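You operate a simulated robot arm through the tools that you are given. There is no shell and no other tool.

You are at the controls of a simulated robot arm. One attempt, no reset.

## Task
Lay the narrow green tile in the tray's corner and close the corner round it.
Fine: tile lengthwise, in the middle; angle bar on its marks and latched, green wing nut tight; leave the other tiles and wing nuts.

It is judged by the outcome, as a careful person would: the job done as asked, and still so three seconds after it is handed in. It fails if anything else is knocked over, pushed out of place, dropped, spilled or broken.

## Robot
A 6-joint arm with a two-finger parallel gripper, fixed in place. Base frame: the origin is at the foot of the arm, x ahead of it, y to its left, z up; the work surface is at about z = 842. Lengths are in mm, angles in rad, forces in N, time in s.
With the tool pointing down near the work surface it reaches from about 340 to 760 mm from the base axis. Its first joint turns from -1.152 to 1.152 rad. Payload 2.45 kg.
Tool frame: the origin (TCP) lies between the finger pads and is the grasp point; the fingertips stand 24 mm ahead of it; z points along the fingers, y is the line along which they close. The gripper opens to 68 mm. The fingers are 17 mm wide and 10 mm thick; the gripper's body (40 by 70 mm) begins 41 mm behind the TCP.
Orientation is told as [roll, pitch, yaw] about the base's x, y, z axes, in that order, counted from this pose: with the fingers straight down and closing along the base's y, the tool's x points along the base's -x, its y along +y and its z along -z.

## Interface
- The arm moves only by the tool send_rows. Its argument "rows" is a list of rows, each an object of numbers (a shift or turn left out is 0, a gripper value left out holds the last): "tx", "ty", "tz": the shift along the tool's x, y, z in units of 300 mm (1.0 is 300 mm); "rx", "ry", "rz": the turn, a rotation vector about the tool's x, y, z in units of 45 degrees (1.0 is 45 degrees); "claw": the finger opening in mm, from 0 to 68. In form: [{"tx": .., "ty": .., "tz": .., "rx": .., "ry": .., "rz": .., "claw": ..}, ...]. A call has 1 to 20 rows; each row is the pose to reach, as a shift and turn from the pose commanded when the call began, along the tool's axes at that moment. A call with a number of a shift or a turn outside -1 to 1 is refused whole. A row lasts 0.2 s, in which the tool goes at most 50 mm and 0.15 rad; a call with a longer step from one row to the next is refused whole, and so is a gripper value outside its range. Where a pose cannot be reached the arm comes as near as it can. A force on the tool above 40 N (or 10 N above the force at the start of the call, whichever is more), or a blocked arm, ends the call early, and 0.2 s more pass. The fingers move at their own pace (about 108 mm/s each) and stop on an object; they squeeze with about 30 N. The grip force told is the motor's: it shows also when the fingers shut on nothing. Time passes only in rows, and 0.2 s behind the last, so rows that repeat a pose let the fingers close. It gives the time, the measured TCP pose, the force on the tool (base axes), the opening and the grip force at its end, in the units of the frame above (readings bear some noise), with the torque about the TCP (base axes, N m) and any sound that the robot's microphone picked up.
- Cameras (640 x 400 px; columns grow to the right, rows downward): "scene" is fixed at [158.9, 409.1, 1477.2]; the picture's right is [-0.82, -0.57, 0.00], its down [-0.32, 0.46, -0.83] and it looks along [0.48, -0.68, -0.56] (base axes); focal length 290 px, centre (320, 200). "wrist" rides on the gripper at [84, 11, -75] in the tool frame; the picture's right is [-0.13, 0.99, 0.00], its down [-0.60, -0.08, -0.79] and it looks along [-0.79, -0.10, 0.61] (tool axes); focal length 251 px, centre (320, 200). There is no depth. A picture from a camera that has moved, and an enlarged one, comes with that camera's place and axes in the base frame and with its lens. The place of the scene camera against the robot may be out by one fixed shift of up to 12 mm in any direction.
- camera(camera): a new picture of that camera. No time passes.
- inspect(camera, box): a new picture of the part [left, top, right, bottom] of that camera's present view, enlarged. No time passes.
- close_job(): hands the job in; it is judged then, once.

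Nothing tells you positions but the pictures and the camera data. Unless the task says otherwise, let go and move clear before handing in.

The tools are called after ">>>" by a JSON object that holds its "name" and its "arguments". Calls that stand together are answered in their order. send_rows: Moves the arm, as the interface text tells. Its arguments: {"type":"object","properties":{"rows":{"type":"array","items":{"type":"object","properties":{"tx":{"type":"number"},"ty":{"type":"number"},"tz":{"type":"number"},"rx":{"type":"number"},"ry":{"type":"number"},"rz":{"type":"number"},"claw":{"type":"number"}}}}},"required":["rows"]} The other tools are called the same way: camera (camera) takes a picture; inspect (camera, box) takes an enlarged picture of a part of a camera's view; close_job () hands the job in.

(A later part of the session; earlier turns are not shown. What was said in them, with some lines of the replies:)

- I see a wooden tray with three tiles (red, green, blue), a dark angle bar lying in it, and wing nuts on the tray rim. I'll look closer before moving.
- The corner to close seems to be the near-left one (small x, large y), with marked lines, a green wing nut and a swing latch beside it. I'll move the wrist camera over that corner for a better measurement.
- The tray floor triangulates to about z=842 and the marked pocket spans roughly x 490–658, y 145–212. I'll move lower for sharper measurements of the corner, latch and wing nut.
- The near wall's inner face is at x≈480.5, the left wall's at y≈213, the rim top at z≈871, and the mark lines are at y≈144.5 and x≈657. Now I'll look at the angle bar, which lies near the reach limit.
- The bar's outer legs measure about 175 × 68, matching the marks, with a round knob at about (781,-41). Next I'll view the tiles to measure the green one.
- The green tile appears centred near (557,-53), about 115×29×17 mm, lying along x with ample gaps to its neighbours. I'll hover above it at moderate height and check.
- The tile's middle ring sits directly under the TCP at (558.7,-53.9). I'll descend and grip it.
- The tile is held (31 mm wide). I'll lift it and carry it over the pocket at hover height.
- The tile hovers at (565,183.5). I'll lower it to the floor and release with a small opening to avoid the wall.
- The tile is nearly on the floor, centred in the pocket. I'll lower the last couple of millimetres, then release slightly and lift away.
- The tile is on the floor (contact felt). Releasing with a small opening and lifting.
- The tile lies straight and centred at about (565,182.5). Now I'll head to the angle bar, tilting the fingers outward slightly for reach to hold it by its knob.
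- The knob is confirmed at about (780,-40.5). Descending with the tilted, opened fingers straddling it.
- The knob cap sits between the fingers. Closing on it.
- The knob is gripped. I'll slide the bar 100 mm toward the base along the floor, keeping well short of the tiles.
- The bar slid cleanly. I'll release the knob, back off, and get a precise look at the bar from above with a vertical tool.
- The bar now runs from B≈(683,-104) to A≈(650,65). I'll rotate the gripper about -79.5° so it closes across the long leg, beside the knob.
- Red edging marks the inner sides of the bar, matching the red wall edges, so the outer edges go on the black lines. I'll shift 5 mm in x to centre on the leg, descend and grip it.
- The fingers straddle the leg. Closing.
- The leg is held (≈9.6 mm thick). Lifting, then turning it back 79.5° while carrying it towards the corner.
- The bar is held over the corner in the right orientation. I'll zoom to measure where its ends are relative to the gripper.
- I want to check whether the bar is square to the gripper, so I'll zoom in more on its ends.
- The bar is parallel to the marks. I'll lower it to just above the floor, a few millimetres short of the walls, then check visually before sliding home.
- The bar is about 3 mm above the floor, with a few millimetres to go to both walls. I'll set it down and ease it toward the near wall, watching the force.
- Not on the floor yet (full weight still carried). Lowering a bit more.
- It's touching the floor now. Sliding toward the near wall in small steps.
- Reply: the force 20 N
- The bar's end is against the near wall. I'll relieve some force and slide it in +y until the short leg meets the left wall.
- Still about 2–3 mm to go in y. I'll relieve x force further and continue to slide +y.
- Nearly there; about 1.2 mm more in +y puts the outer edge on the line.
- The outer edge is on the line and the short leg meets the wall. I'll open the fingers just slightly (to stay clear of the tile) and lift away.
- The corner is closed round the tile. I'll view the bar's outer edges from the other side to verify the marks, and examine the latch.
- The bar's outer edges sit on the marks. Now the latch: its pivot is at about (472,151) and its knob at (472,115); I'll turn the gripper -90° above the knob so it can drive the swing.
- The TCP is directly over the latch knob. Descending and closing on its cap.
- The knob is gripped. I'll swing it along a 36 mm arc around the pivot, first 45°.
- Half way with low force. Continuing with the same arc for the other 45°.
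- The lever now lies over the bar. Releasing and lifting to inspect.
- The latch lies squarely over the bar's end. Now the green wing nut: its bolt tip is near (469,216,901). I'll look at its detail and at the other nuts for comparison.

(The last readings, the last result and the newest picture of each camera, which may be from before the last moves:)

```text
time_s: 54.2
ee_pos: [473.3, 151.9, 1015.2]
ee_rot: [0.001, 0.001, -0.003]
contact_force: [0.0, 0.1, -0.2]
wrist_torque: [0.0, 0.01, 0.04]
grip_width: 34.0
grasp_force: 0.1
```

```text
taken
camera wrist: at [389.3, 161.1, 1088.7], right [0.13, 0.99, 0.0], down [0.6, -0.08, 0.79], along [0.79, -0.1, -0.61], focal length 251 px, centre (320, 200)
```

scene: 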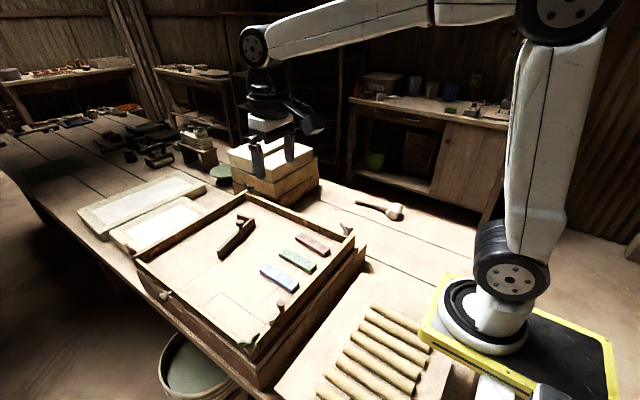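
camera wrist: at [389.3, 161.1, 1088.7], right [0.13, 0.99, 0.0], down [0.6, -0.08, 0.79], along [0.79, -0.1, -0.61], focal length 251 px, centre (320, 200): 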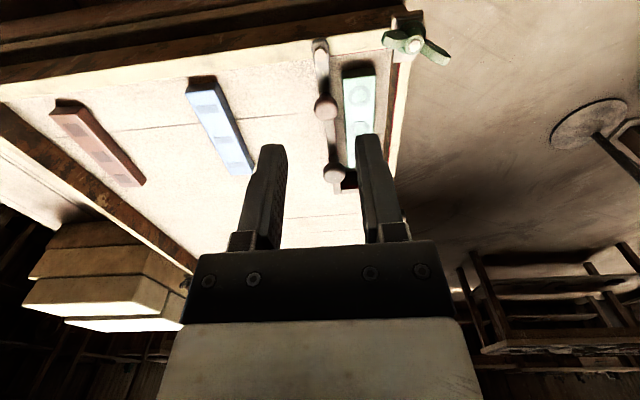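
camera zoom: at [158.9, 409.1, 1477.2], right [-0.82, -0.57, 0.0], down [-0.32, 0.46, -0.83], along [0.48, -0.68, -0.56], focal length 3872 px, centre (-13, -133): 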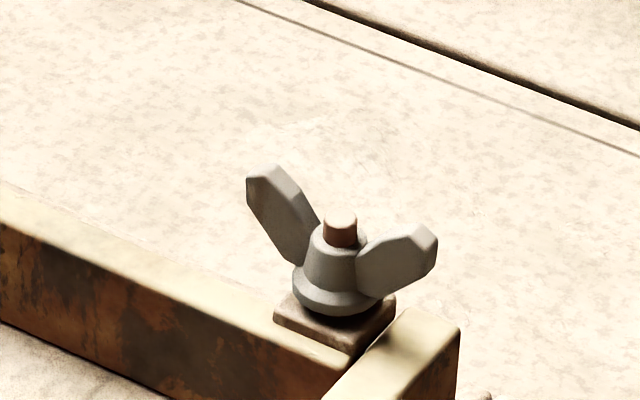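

Compared with the tight grey nut, little thread shows above the green one, so it is loose. I'll position over it with the fingers turned to straddle its wings (wing line at about 69.5° from x), then turn clockwise.

>>> {"name": "send_rows", "arguments": {"rows": [{"tx": 0.003, "ty": 0.05, "rz": -0.18}, {"tx": 0.007, "ty": 0.1, "rz": -0.36}, {"tx": 0.011, "ty": 0.16, "rz": -0.54}, {"tx": 0.014, "ty": 0.2143, "rz": -0.72}, {"tx": 0.014, "ty": 0.2143, "tz": 0.03, "rz": -0.772}, {"tx": 0.014, "ty": 0.2143, "tz": 0.05, "rz": -0.772}]}}

>>> {"name": "send_rows", "arguments": {"rows": [{"rz": -0.18}, {"rz": -0.36}, {"rz": -0.54}, {"rz": -0.72}, {"rz": -0.772}, {"rz": -0.772}]}}

>>> {"name": "camera", "arguments": {"camera": "wrist"}}

>>> {"name": "inspect", "arguments": {"camera": "wrist", "box": [240, 40, 400, 160]}}

```text
time_s: 55.6
ee_pos: [469.0, 217.7, 1000.2]
ee_rot: [0.0, 0.001, 0.607]
contact_force: [-0.2, 0.6, -0.3]
wrist_torque: [-0.04, 0.0, -0.01]
grip_width: 34.0
grasp_force: 0.0
```

```text
time_s: 57.0
ee_pos: [469.2, 215.7, 1000.4]
ee_rot: [0.0, 0.0, 1.212]
contact_force: [0.2, 0.0, 0.9]
wrist_torque: [-0.01, 0.02, -0.02]
grip_width: 33.8
grasp_force: 0.0
```

```text
taken
camera wrist: at [429.2, 139.9, 1074.4], right [-0.88, 0.47, 0.0], down [0.29, 0.54, 0.79], along [0.37, 0.7, -0.61], focal length 251 px, centre (320, 200)
```

wrist: 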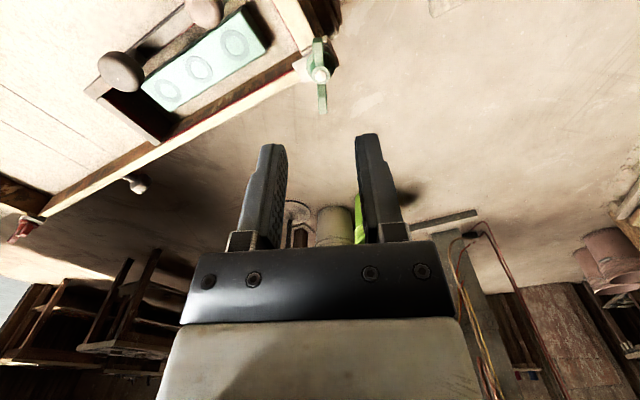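

```text
3.33 times, centred on (320, 100) of wrist
camera zoom: at [429.2, 139.9, 1074.4], right [-0.88, 0.47, 0.0], down [0.29, 0.54, 0.79], along [0.37, 0.7, -0.61], focal length 838 px, centre (320, 533)
```

zoom: 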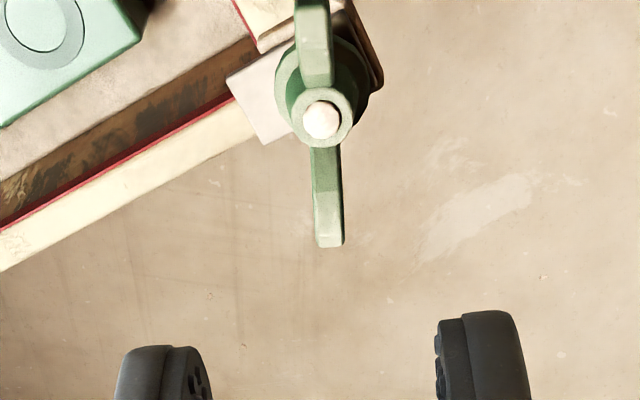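

Well aligned over the nut. Descending so the fingertips straddle the hub and wings.

>>> {"name": "send_rows", "arguments": {"rows": [{"tz": 0.1}, {"tz": 0.2}, {"tz": 0.26}, {"tz": 0.29}, {"tz": 0.29}]}}

>>> {"name": "camera", "arguments": {"camera": "wrist"}}

>>> {"name": "inspect", "arguments": {"camera": "scene", "box": [220, 290, 300, 350]}}

```text
time_s: 58.2
ee_pos: [468.9, 215.7, 913.8]
ee_rot: [-0.001, -0.001, 1.213]
contact_force: [0.0, 0.5, 0.0]
wrist_torque: [-0.02, 0.02, 0.05]
grip_width: 33.8
grasp_force: 0.0
```

```text
taken
camera wrist: at [429.6, 140.2, 987.6], right [-0.88, 0.47, 0.0], down [0.29, 0.54, 0.79], along [0.37, 0.7, -0.61], focal length 251 px, centre (320, 200)
```

wrist: 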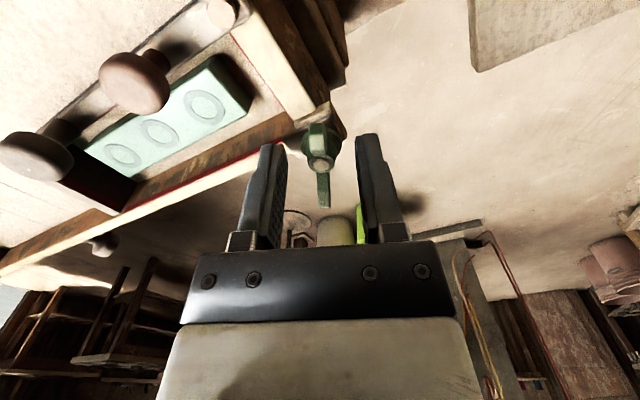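

```text
6.67 times, centred on (260, 320) of scene
camera zoom: at [158.9, 409.1, 1477.2], right [-0.82, -0.57, 0.0], down [-0.32, 0.46, -0.83], along [0.48, -0.68, -0.56], focal length 1936 px, centre (720, -600)
```

zoom: 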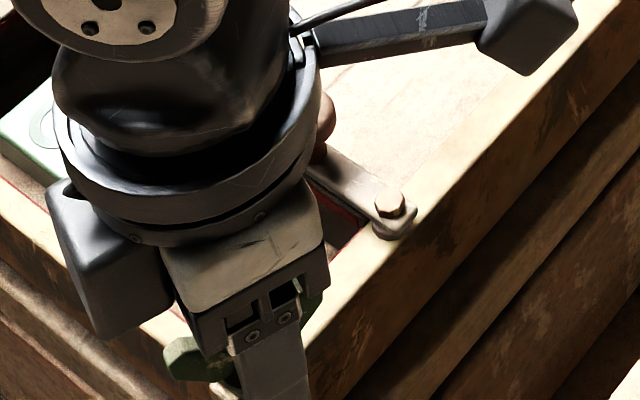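

Lowering 3 mm more, then closing on the nut.

>>> {"name": "send_rows", "arguments": {"rows": [{"tz": 0.006}, {"tz": 0.011}, {"tz": 0.011, "claw": 8}, {"tz": 0.011, "claw": 3}, {"tz": 0.011, "claw": 3}, {"tz": 0.011, "claw": 3}]}}

>>> {"name": "inspect", "arguments": {"camera": "wrist", "box": [240, 80, 400, 200]}}

```text
time_s: 59.6
ee_pos: [468.1, 217.0, 910.5]
ee_rot: [0.0, 0.0, 1.212]
contact_force: [-10.3, 4.9, 6.0]
wrist_torque: [-0.04, 0.25, -0.01]
grip_width: 18.0
grasp_force: 35.8
```

```text
3.33 times, centred on (320, 140) of wrist
camera zoom: at [429.1, 140.5, 984.3], right [-0.88, 0.47, 0.0], down [0.29, 0.54, 0.79], along [0.37, 0.7, -0.61], focal length 838 px, centre (320, 400)
```

zoom: 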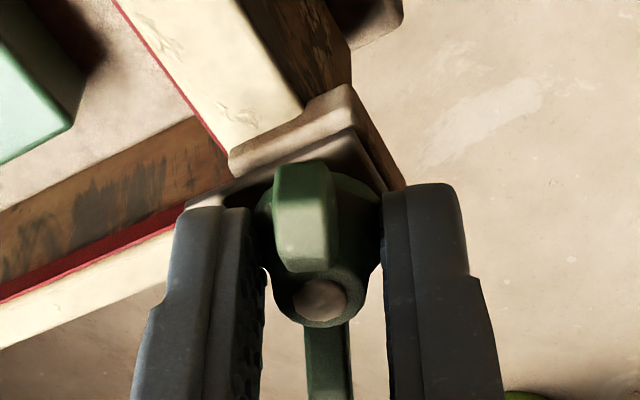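

The fingers hold the hub at 18 mm, pulling slightly to one side; I'll recentre 1 mm and begin turning clockwise 45°.

>>> {"name": "send_rows", "arguments": {"rows": [{"ty": 0.003}, {"ty": 0.003, "rz": 0.12}, {"ty": 0.003, "rz": 0.25}, {"ty": 0.003, "rz": 0.38}, {"ty": 0.003, "rz": 0.5}, {"ty": 0.003, "rz": 0.63}, {"ty": 0.003, "rz": 0.76}, {"ty": 0.003, "rz": 0.88}, {"ty": 0.003, "rz": 1.0}, {"ty": 0.003, "rz": 1.0}]}}

>>> {"name": "camera", "arguments": {"camera": "wrist"}}

>>> {"name": "inspect", "arguments": {"camera": "wrist", "box": [240, 80, 400, 200]}}

```text
time_s: 61.8
ee_pos: [468.6, 216.3, 910.2]
ee_rot: [-0.001, -0.003, 0.424]
contact_force: [1.6, 1.4, -5.3]
wrist_torque: [0.35, -0.77, -0.01]
grip_width: 17.9
grasp_force: 36.5
```

```text
taken
camera wrist: at [387.5, 190.6, 984.1], right [-0.29, 0.96, 0.0], down [0.58, 0.18, 0.79], along [0.76, 0.23, -0.61], focal length 251 px, centre (320, 200)
```

wrist: 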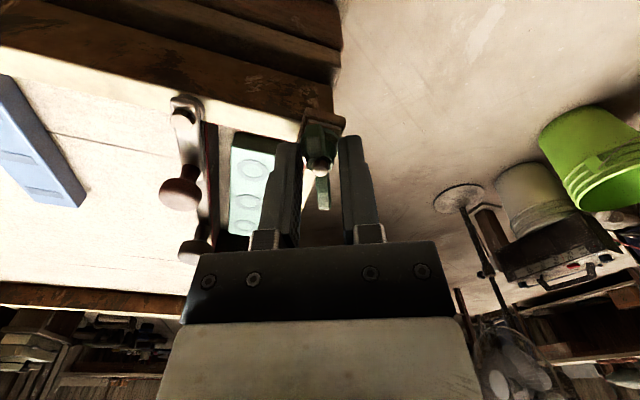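

```text
3.33 times, centred on (320, 140) of wrist
camera zoom: at [387.5, 190.6, 984.1], right [-0.29, 0.96, 0.0], down [0.58, 0.18, 0.79], along [0.76, 0.23, -0.61], focal length 838 px, centre (320, 400)
```

zoom: 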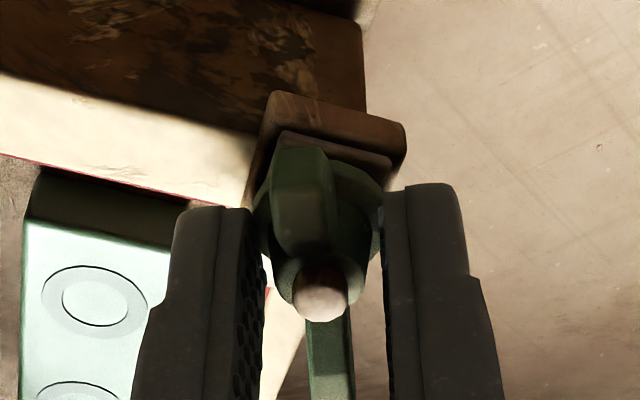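

The nut turns with the gripper and is travelling down its bolt. Continuing clockwise another 45°, following it down slightly.

>>> {"name": "send_rows", "arguments": {"rows": [{"tz": 0.002}, {"tz": 0.003, "rz": 0.12}, {"tz": 0.003, "rz": 0.25}, {"tz": 0.004, "rz": 0.38}, {"tz": 0.004, "rz": 0.5}, {"tz": 0.005, "rz": 0.63}, {"tz": 0.005, "rz": 0.76}, {"tz": 0.005, "rz": 0.88}, {"tz": 0.005, "rz": 1.0}, {"tz": 0.005, "rz": 1.0}]}}

>>> {"name": "inspect", "arguments": {"camera": "wrist", "box": [240, 80, 400, 200]}}

```text
time_s: 64.0
ee_pos: [465.8, 217.6, 908.3]
ee_rot: [-0.001, 0.001, -0.362]
contact_force: [-0.1, 15.1, -0.9]
wrist_torque: [0.03, -0.21, 0.18]
grip_width: 18.5
grasp_force: 37.0
```

```text
3.33 times, centred on (320, 140) of wrist
camera zoom: at [392.9, 255.7, 982.3], right [0.47, 0.88, 0.0], down [0.54, -0.29, 0.79], along [0.7, -0.37, -0.61], focal length 838 px, centre (320, 400)
```

zoom: 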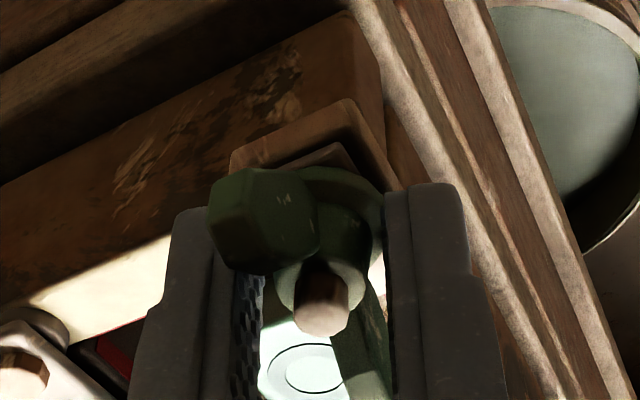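

The nut lags now and torque is rising, with the wing bearing on a finger. I'll turn further in small steps watching the torque.

>>> {"name": "send_rows", "arguments": {"rows": [{"rz": 0.08}, {"rz": 0.16}, {"rz": 0.24}, {"rz": 0.32}, {"rz": 0.4}, {"rz": 0.4}]}}

>>> {"name": "inspect", "arguments": {"camera": "wrist", "box": [240, 80, 400, 200]}}

```text
time_s: 65.4
ee_pos: [467.6, 217.4, 909.1]
ee_rot: [0.0, 0.0, -0.672]
contact_force: [-2.4, 16.9, -4.8]
wrist_torque: [0.17, -0.86, 1.73]
grip_width: 20.5
grasp_force: 37.4
```

```text
3.33 times, centred on (320, 140) of wrist
camera zoom: at [408.9, 276.2, 982.6], right [0.72, 0.7, 0.0], down [0.42, -0.44, 0.79], along [0.55, -0.57, -0.61], focal length 838 px, centre (320, 400)
```

zoom: 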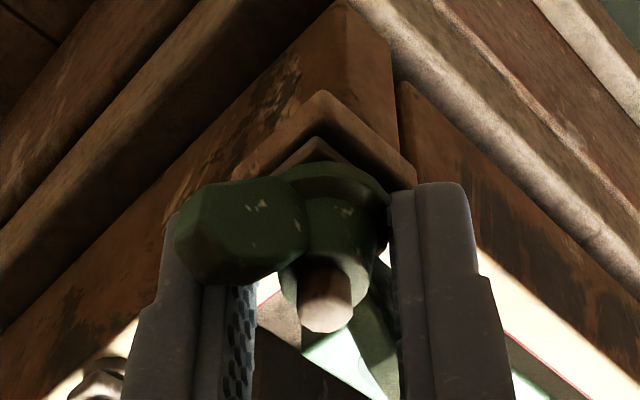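

Torque reached 1.7 N·m with the nut no longer turning, so it seems seated. I'll ease back, release, lift and inspect it.

>>> {"name": "send_rows", "arguments": {"rows": [{"rz": -0.15}, {"rz": -0.3, "claw": 36}, {"rz": -0.3, "claw": 36}, {"rz": -0.3, "claw": 36}, {"tz": -0.03, "rz": -0.3}, {"tz": -0.12, "rz": -0.3}, {"tz": -0.25, "rz": -0.3}, {"tz": -0.3, "rz": -0.3}]}}

>>> {"name": "camera", "arguments": {"camera": "wrist"}}

>>> {"name": "inspect", "arguments": {"camera": "wrist", "box": [240, 40, 400, 160]}}

>>> {"name": "inspect", "arguments": {"camera": "scene", "box": [210, 290, 290, 350]}}

```text
time_s: 67.2
ee_pos: [468.3, 217.3, 999.4]
ee_rot: [0.002, 0.0, -0.437]
contact_force: [-0.1, -0.1, -0.4]
wrist_torque: [0.01, -0.02, -0.01]
grip_width: 36.1
grasp_force: 0.1
```

```text
taken
camera wrist: at [396.7, 260.5, 1072.8], right [0.54, 0.84, 0.0], down [0.51, -0.33, 0.79], along [0.67, -0.43, -0.61], focal length 251 px, centre (320, 200)
```

wrist: 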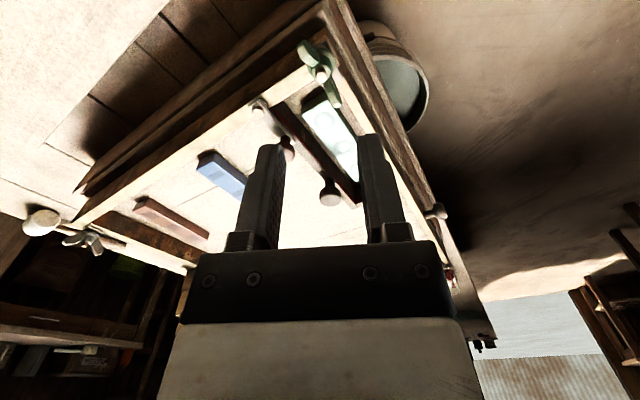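

```text
3.33 times, centred on (320, 100) of wrist
camera zoom: at [396.7, 260.5, 1072.8], right [0.54, 0.84, 0.0], down [0.51, -0.33, 0.79], along [0.67, -0.43, -0.61], focal length 838 px, centre (320, 533)
```

zoom: 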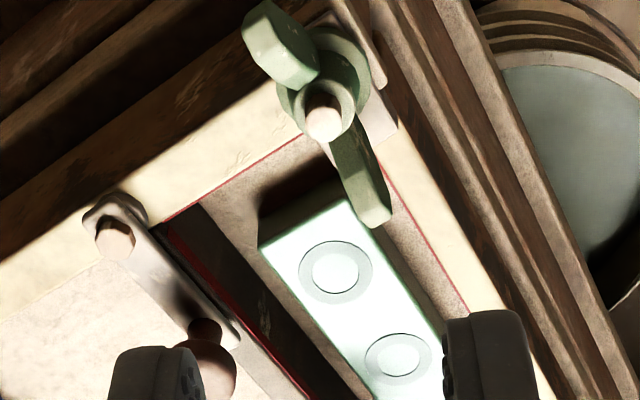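

```text
6.67 times, centred on (250, 320) of scene
camera zoom: at [158.9, 409.1, 1477.2], right [-0.82, -0.57, 0.0], down [-0.32, 0.46, -0.83], along [0.48, -0.68, -0.56], focal length 1936 px, centre (787, -600)
```

zoom: 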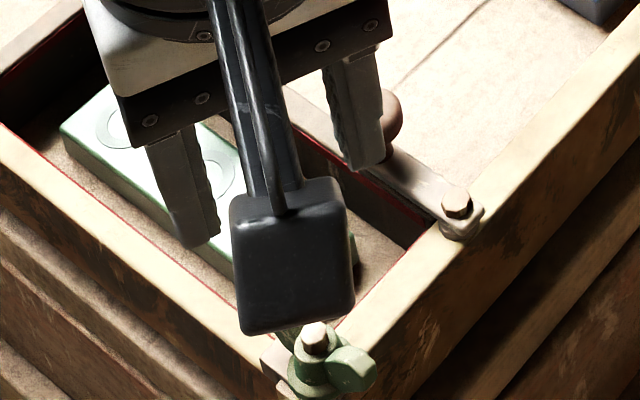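

The wings have turned about 71° and more thread now shows. I'll move aside to look at the seating.

>>> {"name": "send_rows", "arguments": {"rows": [{"tz": -0.1}, {"tz": -0.15, "ty": -0.12}, {"tz": -0.15, "ty": -0.27}, {"tz": -0.15, "ty": -0.42}]}}

>>> {"name": "inspect", "arguments": {"camera": "scene", "box": [230, 315, 280, 352]}}

>>> {"name": "inspect", "arguments": {"camera": "scene", "box": [130, 280, 180, 317]}}

>>> {"name": "inspect", "arguments": {"camera": "scene", "box": [180, 250, 300, 340]}}

>>> {"name": "camera", "arguments": {"camera": "scene"}}

>>> {"name": "camera", "arguments": {"camera": "wrist"}}

```text
time_s: 68.2
ee_pos: [414.1, 101.0, 1043.1]
ee_rot: [0.002, 0.0, -0.437]
contact_force: [-0.2, -0.8, 0.3]
wrist_torque: [0.03, -0.03, 0.0]
grip_width: 35.8
grasp_force: 0.0
```

```text
10.81 times, centred on (255, 334) of scene
camera zoom: at [158.9, 409.1, 1477.2], right [-0.82, -0.57, 0.0], down [-0.32, 0.46, -0.83], along [0.48, -0.68, -0.56], focal length 3139 px, centre (1023, -1243)
```

zoom: 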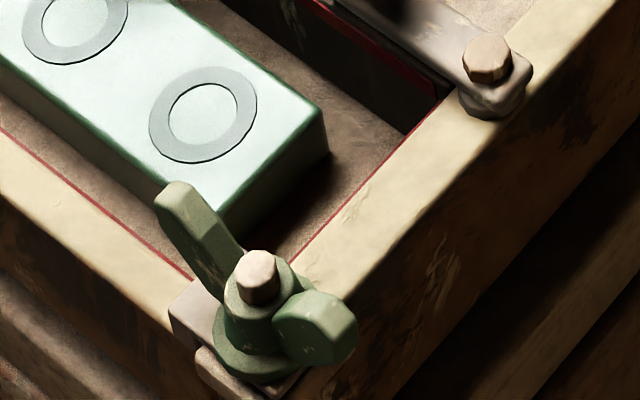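

```text
10.81 times, centred on (155, 298) of scene
camera zoom: at [158.9, 409.1, 1477.2], right [-0.82, -0.57, 0.0], down [-0.32, 0.46, -0.83], along [0.48, -0.68, -0.56], focal length 3139 px, centre (2104, -865)
```

zoom: 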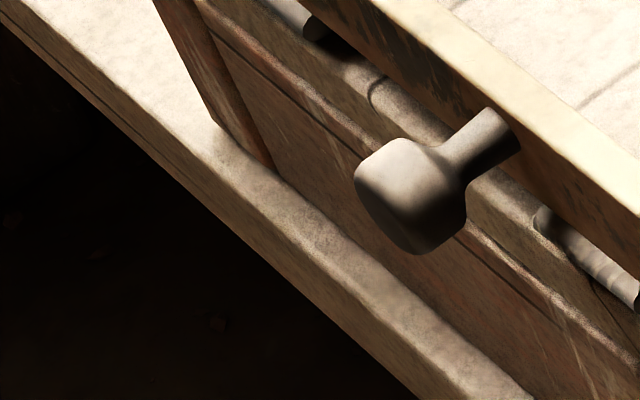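

```text
4.44 times, centred on (240, 295) of scene
camera zoom: at [158.9, 409.1, 1477.2], right [-0.82, -0.57, 0.0], down [-0.32, 0.46, -0.83], along [0.48, -0.68, -0.56], focal length 1291 px, centre (676, -222)
```

zoom: 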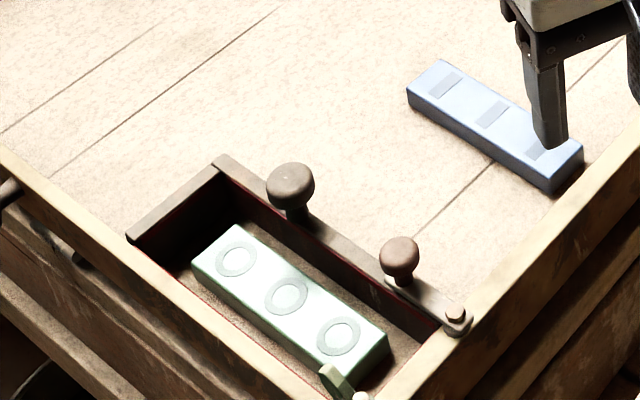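

```text
taken
```

scene: 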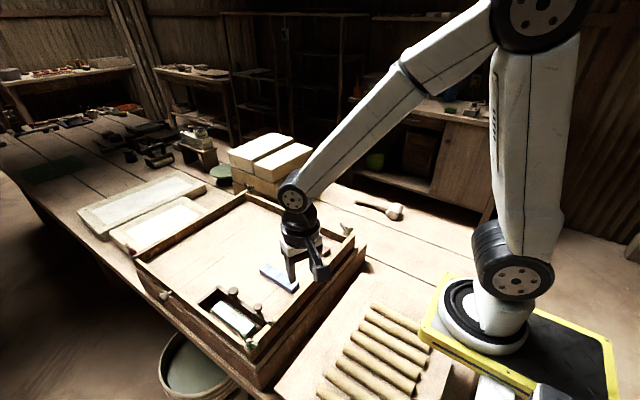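

```text
taken
camera wrist: at [343.2, 146.5, 1117.0], right [0.54, 0.84, 0.0], down [0.51, -0.33, 0.79], along [0.67, -0.43, -0.61], focal length 251 px, centre (320, 200)
```

wrist: 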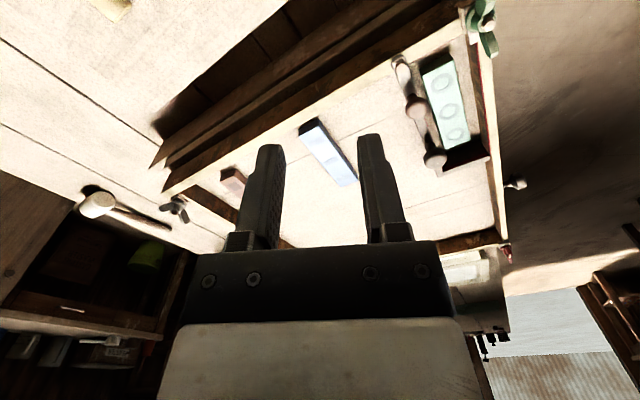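

The nut looks seated, with bolt protrusion similar to the tight grey nut. To be sure it's tight, I'll regrip it square to the wings and try one more clockwise turn.

>>> {"name": "send_rows", "arguments": {"rows": [{"ty": 0.1, "rz": -0.1}, {"ty": 0.2, "rz": -0.25}, {"ty": 0.3, "rz": -0.4}, {"ty": 0.4, "rz": -0.512}, {"tx": -0.002, "ty": 0.426, "tz": 0.07, "rz": -0.512}, {"tx": -0.002, "ty": 0.426, "tz": 0.143, "rz": -0.512}, {"tx": -0.002, "ty": 0.426, "tz": 0.143, "rz": -0.512}]}}

>>> {"name": "inspect", "arguments": {"camera": "wrist", "box": [240, 40, 400, 160]}}

```text
time_s: 69.8
ee_pos: [470.2, 218.8, 999.7]
ee_rot: [0.001, 0.0, -0.034]
contact_force: [0.1, 0.1, 0.1]
wrist_torque: [0.0, 0.0, -0.01]
grip_width: 35.9
grasp_force: 0.0
```

```text
3.33 times, centred on (320, 100) of wrist
camera zoom: at [386.4, 230.9, 1074.3], right [0.16, 0.99, 0.0], down [0.6, -0.1, 0.79], along [0.78, -0.13, -0.61], focal length 838 px, centre (320, 533)
```

zoom: 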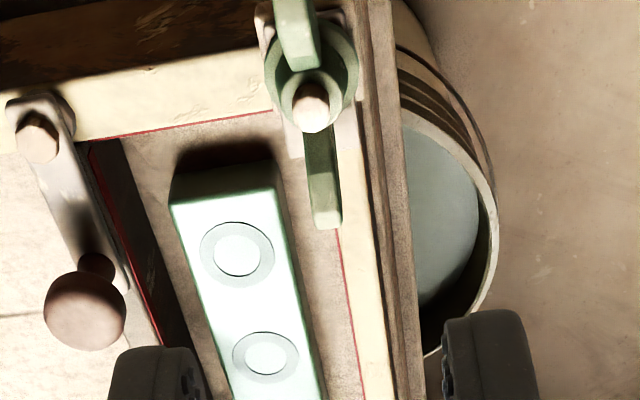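

Shifting 1.7 mm to centre, descending and gripping the nut again.

>>> {"name": "send_rows", "arguments": {"rows": [{"ty": -0.006, "tz": 0.1}, {"ty": -0.006, "tz": 0.2}, {"ty": -0.006, "tz": 0.27}, {"ty": -0.006, "tz": 0.305}, {"ty": -0.006, "tz": 0.305}, {"ty": -0.006, "tz": 0.305, "claw": 10}, {"ty": -0.006, "tz": 0.305, "claw": 3}, {"ty": -0.006, "tz": 0.305, "claw": 3}]}}

>>> {"name": "send_rows", "arguments": {"rows": [{"rz": 0.1}, {"rz": 0.2}, {"rz": 0.3}, {"rz": 0.4}, {"rz": 0.5}, {"rz": 0.5}]}}

>>> {"name": "inspect", "arguments": {"camera": "wrist", "box": [240, 80, 400, 200]}}

```text
time_s: 71.6
ee_pos: [467.9, 217.5, 909.2]
ee_rot: [0.0, 0.0, -0.036]
contact_force: [1.6, 4.1, -4.0]
wrist_torque: [0.07, -0.3, 0.13]
grip_width: 17.9
grasp_force: 36.2
```

```text
time_s: 73.0
ee_pos: [469.0, 217.4, 909.3]
ee_rot: [0.002, -0.001, -0.432]
contact_force: [2.2, 11.1, -4.0]
wrist_torque: [-0.06, -0.04, 0.14]
grip_width: 18.6
grasp_force: 36.7
```

```text
3.33 times, centred on (320, 140) of wrist
camera zoom: at [397.9, 259.8, 983.4], right [0.53, 0.85, 0.0], down [0.52, -0.32, 0.79], along [0.67, -0.42, -0.61], focal length 838 px, centre (320, 400)
```

zoom: 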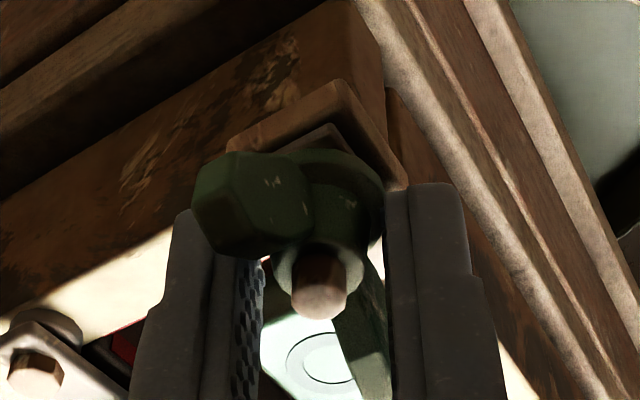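

The nut stays put while the fingers slip round the hub. I'll press a little further onto the wings to give it a final firm turn.

>>> {"name": "send_rows", "arguments": {"rows": [{"rz": 0.08}, {"rz": 0.16}, {"rz": 0.24}, {"rz": 0.32}, {"rz": 0.32}]}}

>>> {"name": "send_rows", "arguments": {"rows": [{"rz": 0.06}, {"rz": 0.12}, {"rz": 0.12}]}}

>>> {"name": "inspect", "arguments": {"camera": "wrist", "box": [240, 80, 400, 200]}}

```text
time_s: 74.2
ee_pos: [469.2, 216.3, 909.8]
ee_rot: [0.001, -0.002, -0.676]
contact_force: [2.0, 8.6, 3.7]
wrist_torque: [-0.12, -0.47, 2.02]
grip_width: 20.4
grasp_force: 38.1
```

```text
time_s: 75.0
ee_pos: [470.3, 216.3, 909.9]
ee_rot: [0.003, -0.001, -0.77]
contact_force: [6.9, 8.2, 9.9]
wrist_torque: [-0.17, -1.55, 2.18]
grip_width: 23.8
grasp_force: 40.0
```

```text
3.33 times, centred on (320, 140) of wrist
camera zoom: at [417.8, 281.5, 983.8], right [0.78, 0.62, 0.0], down [0.38, -0.48, 0.79], along [0.5, -0.62, -0.61], focal length 838 px, centre (320, 400)
```

zoom: 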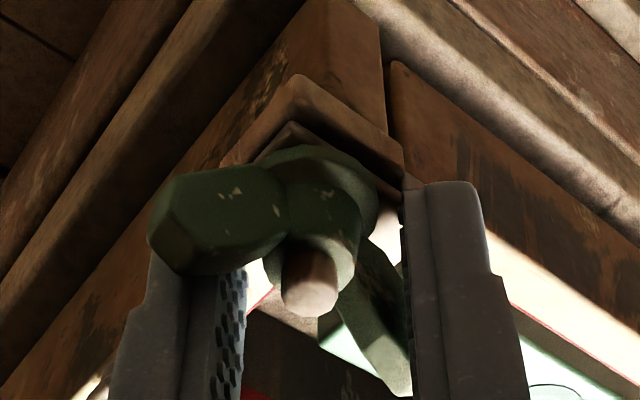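

The nut holds against 2.2 N·m, so it's tight. I'll open directly, without backing off, and lift clear.

>>> {"name": "send_rows", "arguments": {"rows": [{"claw": 40}, {"claw": 40}, {"claw": 40}, {"tz": -0.03}, {"tz": -0.12}, {"tz": -0.25}, {"tz": -0.4}, {"tz": -0.45, "ty": -0.1}, {"tz": -0.45, "ty": -0.25}, {"tz": -0.45, "ty": -0.4}]}}

>>> {"name": "camera", "arguments": {"camera": "scene"}}

>>> {"name": "inspect", "arguments": {"camera": "scene", "box": [180, 260, 290, 350]}}

>>> {"name": "inspect", "arguments": {"camera": "wrist", "box": [340, 0, 580, 190]}}

>>> {"name": "inspect", "arguments": {"camera": "scene", "box": [130, 180, 370, 360]}}

```text
time_s: 77.2
ee_pos: [382.2, 129.8, 1044.8]
ee_rot: [0.0, 0.0, -0.772]
contact_force: [-0.2, 0.2, -0.3]
wrist_torque: [-0.02, 0.01, 0.02]
grip_width: 40.1
grasp_force: 0.0
```

```text
taken
```

scene: 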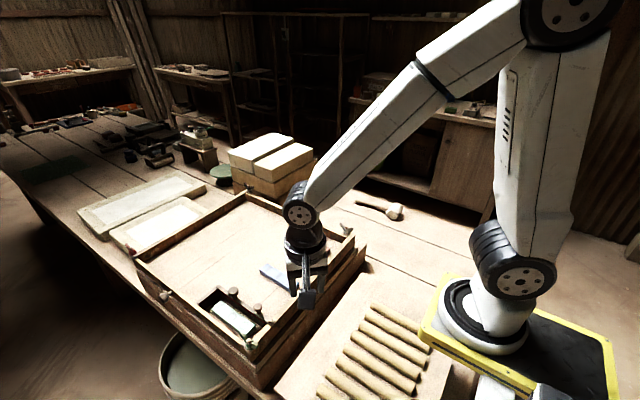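

```text
4.44 times, centred on (235, 305) of scene
camera zoom: at [158.9, 409.1, 1477.2], right [-0.82, -0.57, 0.0], down [-0.32, 0.46, -0.83], along [0.48, -0.68, -0.56], focal length 1291 px, centre (698, -267)
```

zoom: 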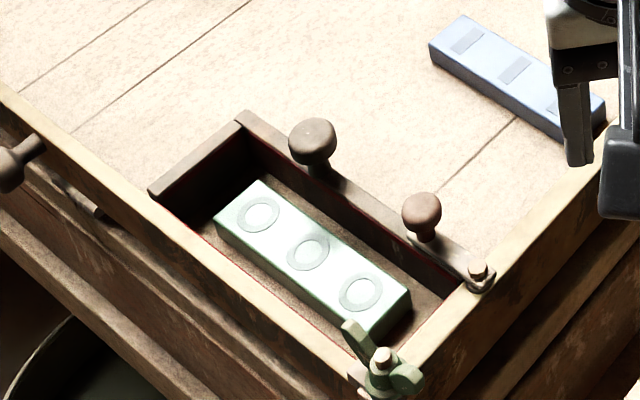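

```text
2.11 times, centred on (460, 95) of wrist
camera zoom: at [331.1, 194.5, 1117.4], right [0.79, 0.62, 0.0], down [0.38, -0.48, 0.79], along [0.49, -0.62, -0.61], focal length 529 px, centre (25, 421)
```

zoom: 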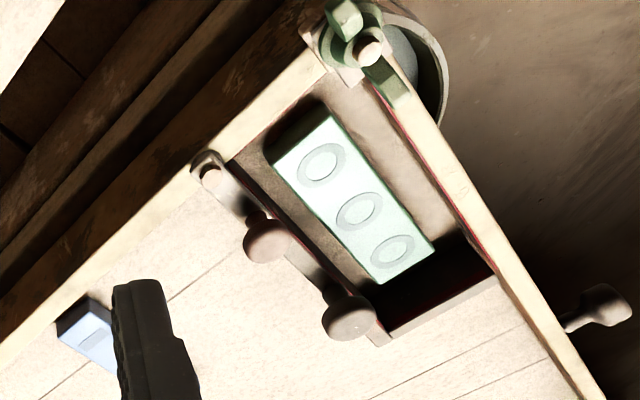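

```text
2.22 times, centred on (250, 270) of scene
camera zoom: at [158.9, 409.1, 1477.2], right [-0.82, -0.57, 0.0], down [-0.32, 0.46, -0.83], along [0.48, -0.68, -0.56], focal length 645 px, centre (476, 44)
```

zoom: 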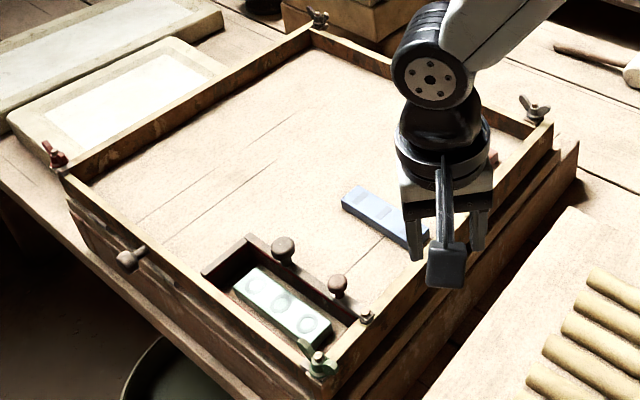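

The green tile lies lengthwise in the middle of the closed corner. The angle bar is on its marks with the latch over it, and the green wing nut is tight. The other tiles and wing nuts are where they were and the arm is clear, so I'm handing in.

>>> {"name": "close_job", "arguments": {}}

```text
The job is handed in.
```

I laid the narrow green tile in the tray's near-left corner and closed the angle bar round it. The job is handed in; no result came back.

- **Tile:** it lies lengthwise and close to the middle of the closed corner. I measured it about 2 mm nearer the bar than the wall and left it there.
- **Angle bar:** its outer edges sit on the black lines to within 1–2 mm. One end is against the near wall, and the short leg is at the left wall.
- **Latch:** I swung the lever 90° so it lies over the end of the bar. No click was reported, so I judged it latched from where the lever lies.
- **Green wing nut:** it turned about 70° clockwise, then held against 2.2 N·m without moving further.
- **Other tiles and wing nuts:** I didn't touch them, and they look undisturbed in the last pictures. The arm hid most of the red tile in that final view.
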